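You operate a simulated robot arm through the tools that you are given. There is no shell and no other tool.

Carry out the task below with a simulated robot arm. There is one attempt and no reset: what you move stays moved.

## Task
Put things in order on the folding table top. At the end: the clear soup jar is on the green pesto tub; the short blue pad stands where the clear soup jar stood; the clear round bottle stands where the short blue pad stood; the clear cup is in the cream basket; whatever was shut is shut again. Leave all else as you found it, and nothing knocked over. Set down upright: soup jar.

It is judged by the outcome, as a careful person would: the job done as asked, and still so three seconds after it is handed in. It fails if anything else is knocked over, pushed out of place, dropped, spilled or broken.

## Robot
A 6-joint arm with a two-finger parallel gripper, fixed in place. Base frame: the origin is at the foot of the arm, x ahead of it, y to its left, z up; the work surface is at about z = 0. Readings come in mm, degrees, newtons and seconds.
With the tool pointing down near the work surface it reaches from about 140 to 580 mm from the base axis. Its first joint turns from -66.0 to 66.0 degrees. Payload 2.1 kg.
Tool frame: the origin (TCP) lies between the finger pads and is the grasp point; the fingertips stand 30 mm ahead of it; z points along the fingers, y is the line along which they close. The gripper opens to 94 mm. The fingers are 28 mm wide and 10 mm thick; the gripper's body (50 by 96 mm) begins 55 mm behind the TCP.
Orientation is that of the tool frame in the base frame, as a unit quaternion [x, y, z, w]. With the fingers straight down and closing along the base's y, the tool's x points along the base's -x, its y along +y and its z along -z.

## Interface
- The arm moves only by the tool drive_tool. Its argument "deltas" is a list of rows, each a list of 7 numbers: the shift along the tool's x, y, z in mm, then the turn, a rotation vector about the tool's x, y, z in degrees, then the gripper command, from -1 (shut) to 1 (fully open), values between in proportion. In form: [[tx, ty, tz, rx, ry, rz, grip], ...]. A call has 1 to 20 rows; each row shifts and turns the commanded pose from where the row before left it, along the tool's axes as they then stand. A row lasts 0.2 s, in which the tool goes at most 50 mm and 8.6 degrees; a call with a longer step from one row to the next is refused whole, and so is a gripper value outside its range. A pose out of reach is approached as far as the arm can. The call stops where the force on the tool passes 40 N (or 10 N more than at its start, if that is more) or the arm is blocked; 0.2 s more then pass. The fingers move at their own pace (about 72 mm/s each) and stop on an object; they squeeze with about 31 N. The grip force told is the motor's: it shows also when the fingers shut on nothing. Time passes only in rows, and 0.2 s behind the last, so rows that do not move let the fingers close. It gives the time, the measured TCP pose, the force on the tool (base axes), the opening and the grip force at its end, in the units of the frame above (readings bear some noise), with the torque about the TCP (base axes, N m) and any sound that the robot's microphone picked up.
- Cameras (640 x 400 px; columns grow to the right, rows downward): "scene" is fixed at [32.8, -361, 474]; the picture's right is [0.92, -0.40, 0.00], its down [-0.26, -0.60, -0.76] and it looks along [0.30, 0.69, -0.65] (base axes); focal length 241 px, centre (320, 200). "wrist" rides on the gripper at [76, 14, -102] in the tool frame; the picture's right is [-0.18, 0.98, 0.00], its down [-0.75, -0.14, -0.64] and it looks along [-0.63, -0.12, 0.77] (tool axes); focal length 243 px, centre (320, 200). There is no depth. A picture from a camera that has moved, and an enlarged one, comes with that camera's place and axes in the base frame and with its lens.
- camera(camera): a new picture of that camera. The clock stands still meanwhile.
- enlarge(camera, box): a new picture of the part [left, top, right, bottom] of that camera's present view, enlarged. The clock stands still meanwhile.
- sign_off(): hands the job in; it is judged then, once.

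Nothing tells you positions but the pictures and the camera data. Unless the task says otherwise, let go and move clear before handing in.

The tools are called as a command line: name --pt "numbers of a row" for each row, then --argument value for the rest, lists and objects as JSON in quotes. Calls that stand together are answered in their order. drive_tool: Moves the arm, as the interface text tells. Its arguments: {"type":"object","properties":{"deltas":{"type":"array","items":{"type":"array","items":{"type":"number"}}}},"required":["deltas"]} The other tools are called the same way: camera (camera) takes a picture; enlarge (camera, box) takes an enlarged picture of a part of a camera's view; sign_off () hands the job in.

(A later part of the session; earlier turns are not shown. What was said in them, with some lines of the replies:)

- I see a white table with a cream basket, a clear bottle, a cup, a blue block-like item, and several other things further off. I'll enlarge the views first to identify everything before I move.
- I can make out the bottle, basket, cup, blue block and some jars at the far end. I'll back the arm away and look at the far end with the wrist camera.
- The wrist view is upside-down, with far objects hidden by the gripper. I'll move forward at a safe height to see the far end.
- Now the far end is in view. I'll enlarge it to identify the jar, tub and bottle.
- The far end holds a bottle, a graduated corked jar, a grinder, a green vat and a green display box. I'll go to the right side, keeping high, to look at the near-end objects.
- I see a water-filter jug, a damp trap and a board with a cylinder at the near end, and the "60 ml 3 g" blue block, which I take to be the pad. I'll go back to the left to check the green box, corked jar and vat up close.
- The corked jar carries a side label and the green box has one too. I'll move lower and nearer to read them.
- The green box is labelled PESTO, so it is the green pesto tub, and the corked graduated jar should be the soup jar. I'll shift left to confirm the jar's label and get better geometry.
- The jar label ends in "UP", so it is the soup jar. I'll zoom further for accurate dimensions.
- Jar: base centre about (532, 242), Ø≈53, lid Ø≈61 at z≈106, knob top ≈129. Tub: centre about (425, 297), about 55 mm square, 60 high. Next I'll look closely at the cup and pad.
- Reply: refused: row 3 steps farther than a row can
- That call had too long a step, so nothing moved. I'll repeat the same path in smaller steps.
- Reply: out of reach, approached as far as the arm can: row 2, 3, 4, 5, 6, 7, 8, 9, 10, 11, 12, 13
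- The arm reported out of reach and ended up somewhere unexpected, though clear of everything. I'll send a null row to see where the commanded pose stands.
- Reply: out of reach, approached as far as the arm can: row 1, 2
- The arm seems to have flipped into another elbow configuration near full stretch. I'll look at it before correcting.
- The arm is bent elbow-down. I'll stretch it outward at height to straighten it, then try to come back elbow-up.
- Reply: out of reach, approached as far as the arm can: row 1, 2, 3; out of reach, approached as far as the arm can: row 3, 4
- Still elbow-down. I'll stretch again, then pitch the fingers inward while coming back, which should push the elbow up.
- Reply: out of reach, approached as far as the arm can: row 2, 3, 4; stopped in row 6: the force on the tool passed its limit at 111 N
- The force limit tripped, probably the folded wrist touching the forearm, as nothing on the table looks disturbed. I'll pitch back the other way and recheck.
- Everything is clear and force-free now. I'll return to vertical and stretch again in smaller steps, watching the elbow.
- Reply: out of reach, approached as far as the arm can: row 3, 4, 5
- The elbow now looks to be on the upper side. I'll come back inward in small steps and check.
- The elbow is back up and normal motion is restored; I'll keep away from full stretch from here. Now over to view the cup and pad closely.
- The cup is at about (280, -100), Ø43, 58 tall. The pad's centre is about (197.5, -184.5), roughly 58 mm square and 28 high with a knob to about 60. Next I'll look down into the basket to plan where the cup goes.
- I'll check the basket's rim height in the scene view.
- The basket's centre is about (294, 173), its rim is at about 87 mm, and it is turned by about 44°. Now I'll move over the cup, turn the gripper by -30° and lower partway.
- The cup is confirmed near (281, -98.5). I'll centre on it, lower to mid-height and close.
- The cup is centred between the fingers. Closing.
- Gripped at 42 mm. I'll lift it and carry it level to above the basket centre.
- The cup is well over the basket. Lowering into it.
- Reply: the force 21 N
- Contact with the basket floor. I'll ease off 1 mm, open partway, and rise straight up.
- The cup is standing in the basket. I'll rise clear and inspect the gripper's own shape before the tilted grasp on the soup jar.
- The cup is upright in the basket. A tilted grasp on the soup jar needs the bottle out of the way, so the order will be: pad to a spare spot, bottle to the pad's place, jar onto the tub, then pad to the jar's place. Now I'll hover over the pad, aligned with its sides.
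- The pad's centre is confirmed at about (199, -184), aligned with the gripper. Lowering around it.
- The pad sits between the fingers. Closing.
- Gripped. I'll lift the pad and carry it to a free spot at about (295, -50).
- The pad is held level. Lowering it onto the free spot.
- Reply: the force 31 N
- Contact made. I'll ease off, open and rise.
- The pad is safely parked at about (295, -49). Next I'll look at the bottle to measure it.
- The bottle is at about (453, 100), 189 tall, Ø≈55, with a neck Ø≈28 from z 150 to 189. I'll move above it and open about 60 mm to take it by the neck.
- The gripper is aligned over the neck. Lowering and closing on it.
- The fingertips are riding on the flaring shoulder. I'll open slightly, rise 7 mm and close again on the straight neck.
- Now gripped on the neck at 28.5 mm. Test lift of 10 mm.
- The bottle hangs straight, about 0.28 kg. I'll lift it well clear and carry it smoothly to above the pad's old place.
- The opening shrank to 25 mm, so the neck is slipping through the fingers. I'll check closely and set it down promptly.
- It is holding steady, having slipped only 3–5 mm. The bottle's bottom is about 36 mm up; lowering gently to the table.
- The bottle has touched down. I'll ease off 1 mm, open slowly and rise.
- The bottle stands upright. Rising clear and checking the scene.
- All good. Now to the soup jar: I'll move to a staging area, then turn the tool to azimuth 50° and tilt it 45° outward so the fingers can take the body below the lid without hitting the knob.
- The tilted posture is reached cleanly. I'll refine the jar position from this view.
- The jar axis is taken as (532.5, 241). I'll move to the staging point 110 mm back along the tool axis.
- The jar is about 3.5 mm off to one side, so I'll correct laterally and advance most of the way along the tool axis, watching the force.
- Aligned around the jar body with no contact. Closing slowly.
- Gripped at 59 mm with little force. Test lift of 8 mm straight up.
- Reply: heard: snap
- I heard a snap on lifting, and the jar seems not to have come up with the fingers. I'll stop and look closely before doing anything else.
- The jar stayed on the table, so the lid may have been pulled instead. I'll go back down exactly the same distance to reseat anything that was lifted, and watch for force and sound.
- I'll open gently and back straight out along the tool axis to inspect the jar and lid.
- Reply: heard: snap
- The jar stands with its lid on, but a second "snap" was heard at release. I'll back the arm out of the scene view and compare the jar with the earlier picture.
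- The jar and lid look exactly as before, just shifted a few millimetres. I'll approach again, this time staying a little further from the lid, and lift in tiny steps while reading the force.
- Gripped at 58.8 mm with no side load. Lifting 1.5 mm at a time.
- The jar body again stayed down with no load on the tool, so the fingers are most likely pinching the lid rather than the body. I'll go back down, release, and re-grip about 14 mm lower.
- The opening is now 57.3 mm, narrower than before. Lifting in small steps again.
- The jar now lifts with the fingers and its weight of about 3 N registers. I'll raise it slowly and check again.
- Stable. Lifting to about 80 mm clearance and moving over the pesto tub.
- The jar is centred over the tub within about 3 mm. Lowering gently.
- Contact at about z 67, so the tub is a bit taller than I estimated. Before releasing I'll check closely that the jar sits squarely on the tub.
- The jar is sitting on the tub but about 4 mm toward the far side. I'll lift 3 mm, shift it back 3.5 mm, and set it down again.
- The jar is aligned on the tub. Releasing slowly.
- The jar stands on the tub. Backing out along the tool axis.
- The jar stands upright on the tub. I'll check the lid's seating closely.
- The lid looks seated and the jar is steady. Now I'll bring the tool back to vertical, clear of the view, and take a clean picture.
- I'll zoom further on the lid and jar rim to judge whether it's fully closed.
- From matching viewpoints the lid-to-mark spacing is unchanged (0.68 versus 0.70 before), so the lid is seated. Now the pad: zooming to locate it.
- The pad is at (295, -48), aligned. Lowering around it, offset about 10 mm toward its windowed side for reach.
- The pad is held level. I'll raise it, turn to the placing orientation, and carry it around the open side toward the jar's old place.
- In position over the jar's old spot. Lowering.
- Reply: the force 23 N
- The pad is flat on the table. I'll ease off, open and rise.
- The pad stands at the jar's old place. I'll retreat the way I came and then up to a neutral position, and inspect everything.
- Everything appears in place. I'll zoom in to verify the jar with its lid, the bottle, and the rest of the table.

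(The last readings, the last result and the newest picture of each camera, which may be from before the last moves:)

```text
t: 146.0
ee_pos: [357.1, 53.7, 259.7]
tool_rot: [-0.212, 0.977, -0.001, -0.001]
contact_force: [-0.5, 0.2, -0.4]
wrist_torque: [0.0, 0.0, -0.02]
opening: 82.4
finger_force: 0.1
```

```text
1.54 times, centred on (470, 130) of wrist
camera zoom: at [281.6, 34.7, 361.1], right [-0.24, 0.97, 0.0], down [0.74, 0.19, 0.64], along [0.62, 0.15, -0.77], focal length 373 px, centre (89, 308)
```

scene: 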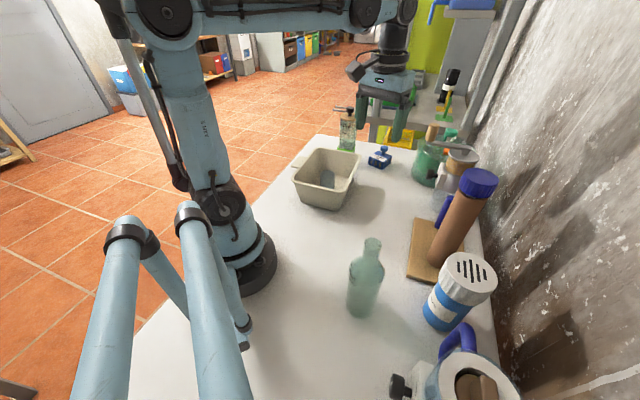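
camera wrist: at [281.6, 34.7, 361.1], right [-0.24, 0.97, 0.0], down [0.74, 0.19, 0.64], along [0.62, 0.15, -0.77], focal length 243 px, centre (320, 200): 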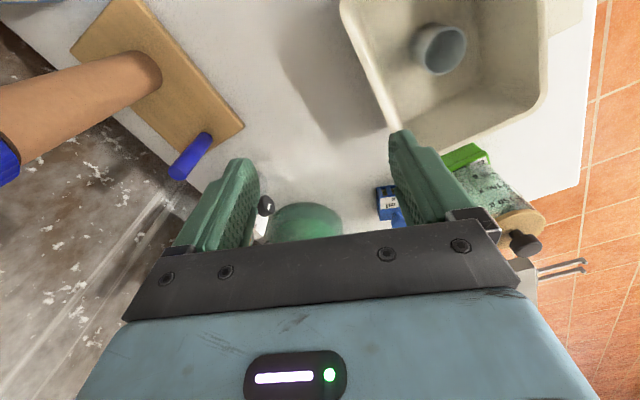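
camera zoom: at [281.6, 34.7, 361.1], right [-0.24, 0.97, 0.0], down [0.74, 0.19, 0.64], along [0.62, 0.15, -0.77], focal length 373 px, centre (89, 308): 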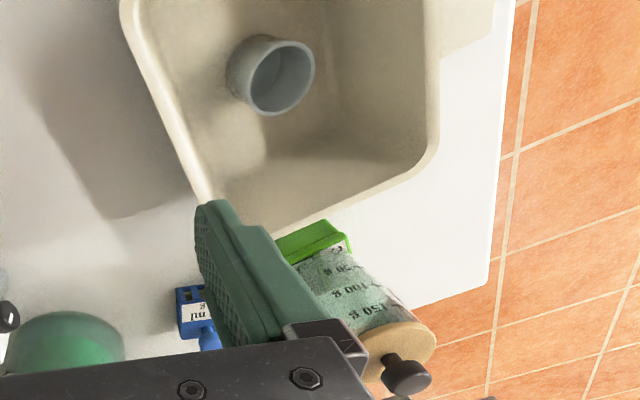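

All objects look right, and a recomputed lid height of about 101 mm above the jar base matches the original 100.7. One last check that the basket hasn't shifted.

enlarge --camera "scene" --box '[285, 140, 365, 220]'

enlarge --camera "scene" --box '[330, 120, 490, 220]'

```text
5.00 times, centred on (325, 180) of scene
camera zoom: at [32.8, -361.1, 474.0], right [0.92, -0.4, 0.0], down [-0.26, -0.6, -0.76], along [0.3, 0.69, -0.65], focal length 1206 px, centre (295, 300)
```

zoom: 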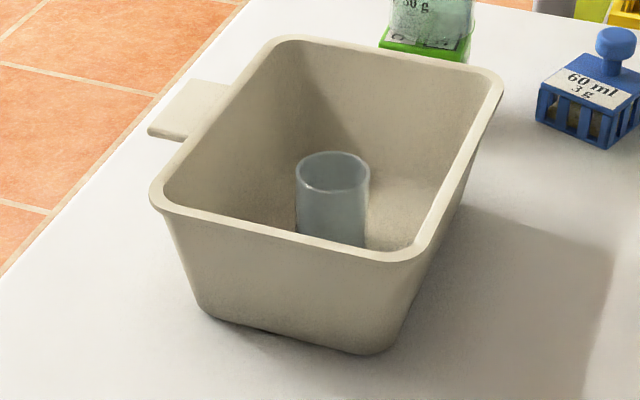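

```text
4.00 times, centred on (410, 170) of scene
camera zoom: at [32.8, -361.1, 474.0], right [0.92, -0.4, 0.0], down [-0.26, -0.6, -0.76], along [0.3, 0.69, -0.65], focal length 965 px, centre (-40, 320)
```

zoom: 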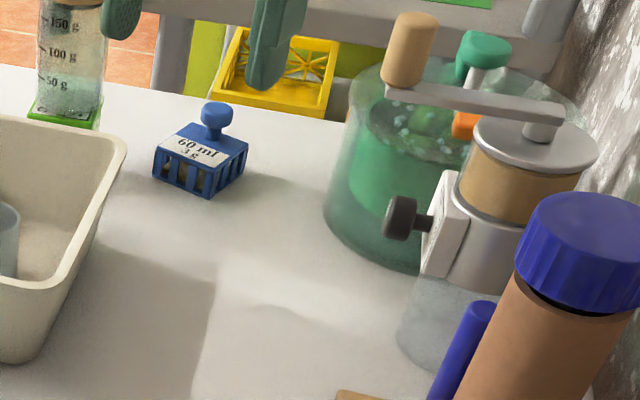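

The soup jar is upright on the pesto tub with its lid seated, and the pad is where the jar stood. The bottle is where the pad stood, the cup is in the basket, and nothing else has visibly moved. The gripper is clear, so I'm handing in.

sign_off

```text
The job is handed in.
```

The job is handed in, and the table looked as you asked when I last checked it:

- **Soup jar:** it stands upright on the green pesto tub with its lid on.
- **Blue pad:** it stands where the soup jar stood.
- **Round bottle:** it stands upright where the blue pad stood.
- **Cup:** it stands upright in the cream basket.
- **Everything else:** nothing else I checked had moved, and nothing was knocked over.

On my first two tries at the soup jar, the fingers seem to have caught its lid instead of the body. The microphone picked up one snap during the first lift and another when I let go. I gripped lower after that and the jar came up whole. The lid now measures at its original height, to within about a millimetre. I took that and the second snap to mean it is shut, but I didn't press it down to make sure.
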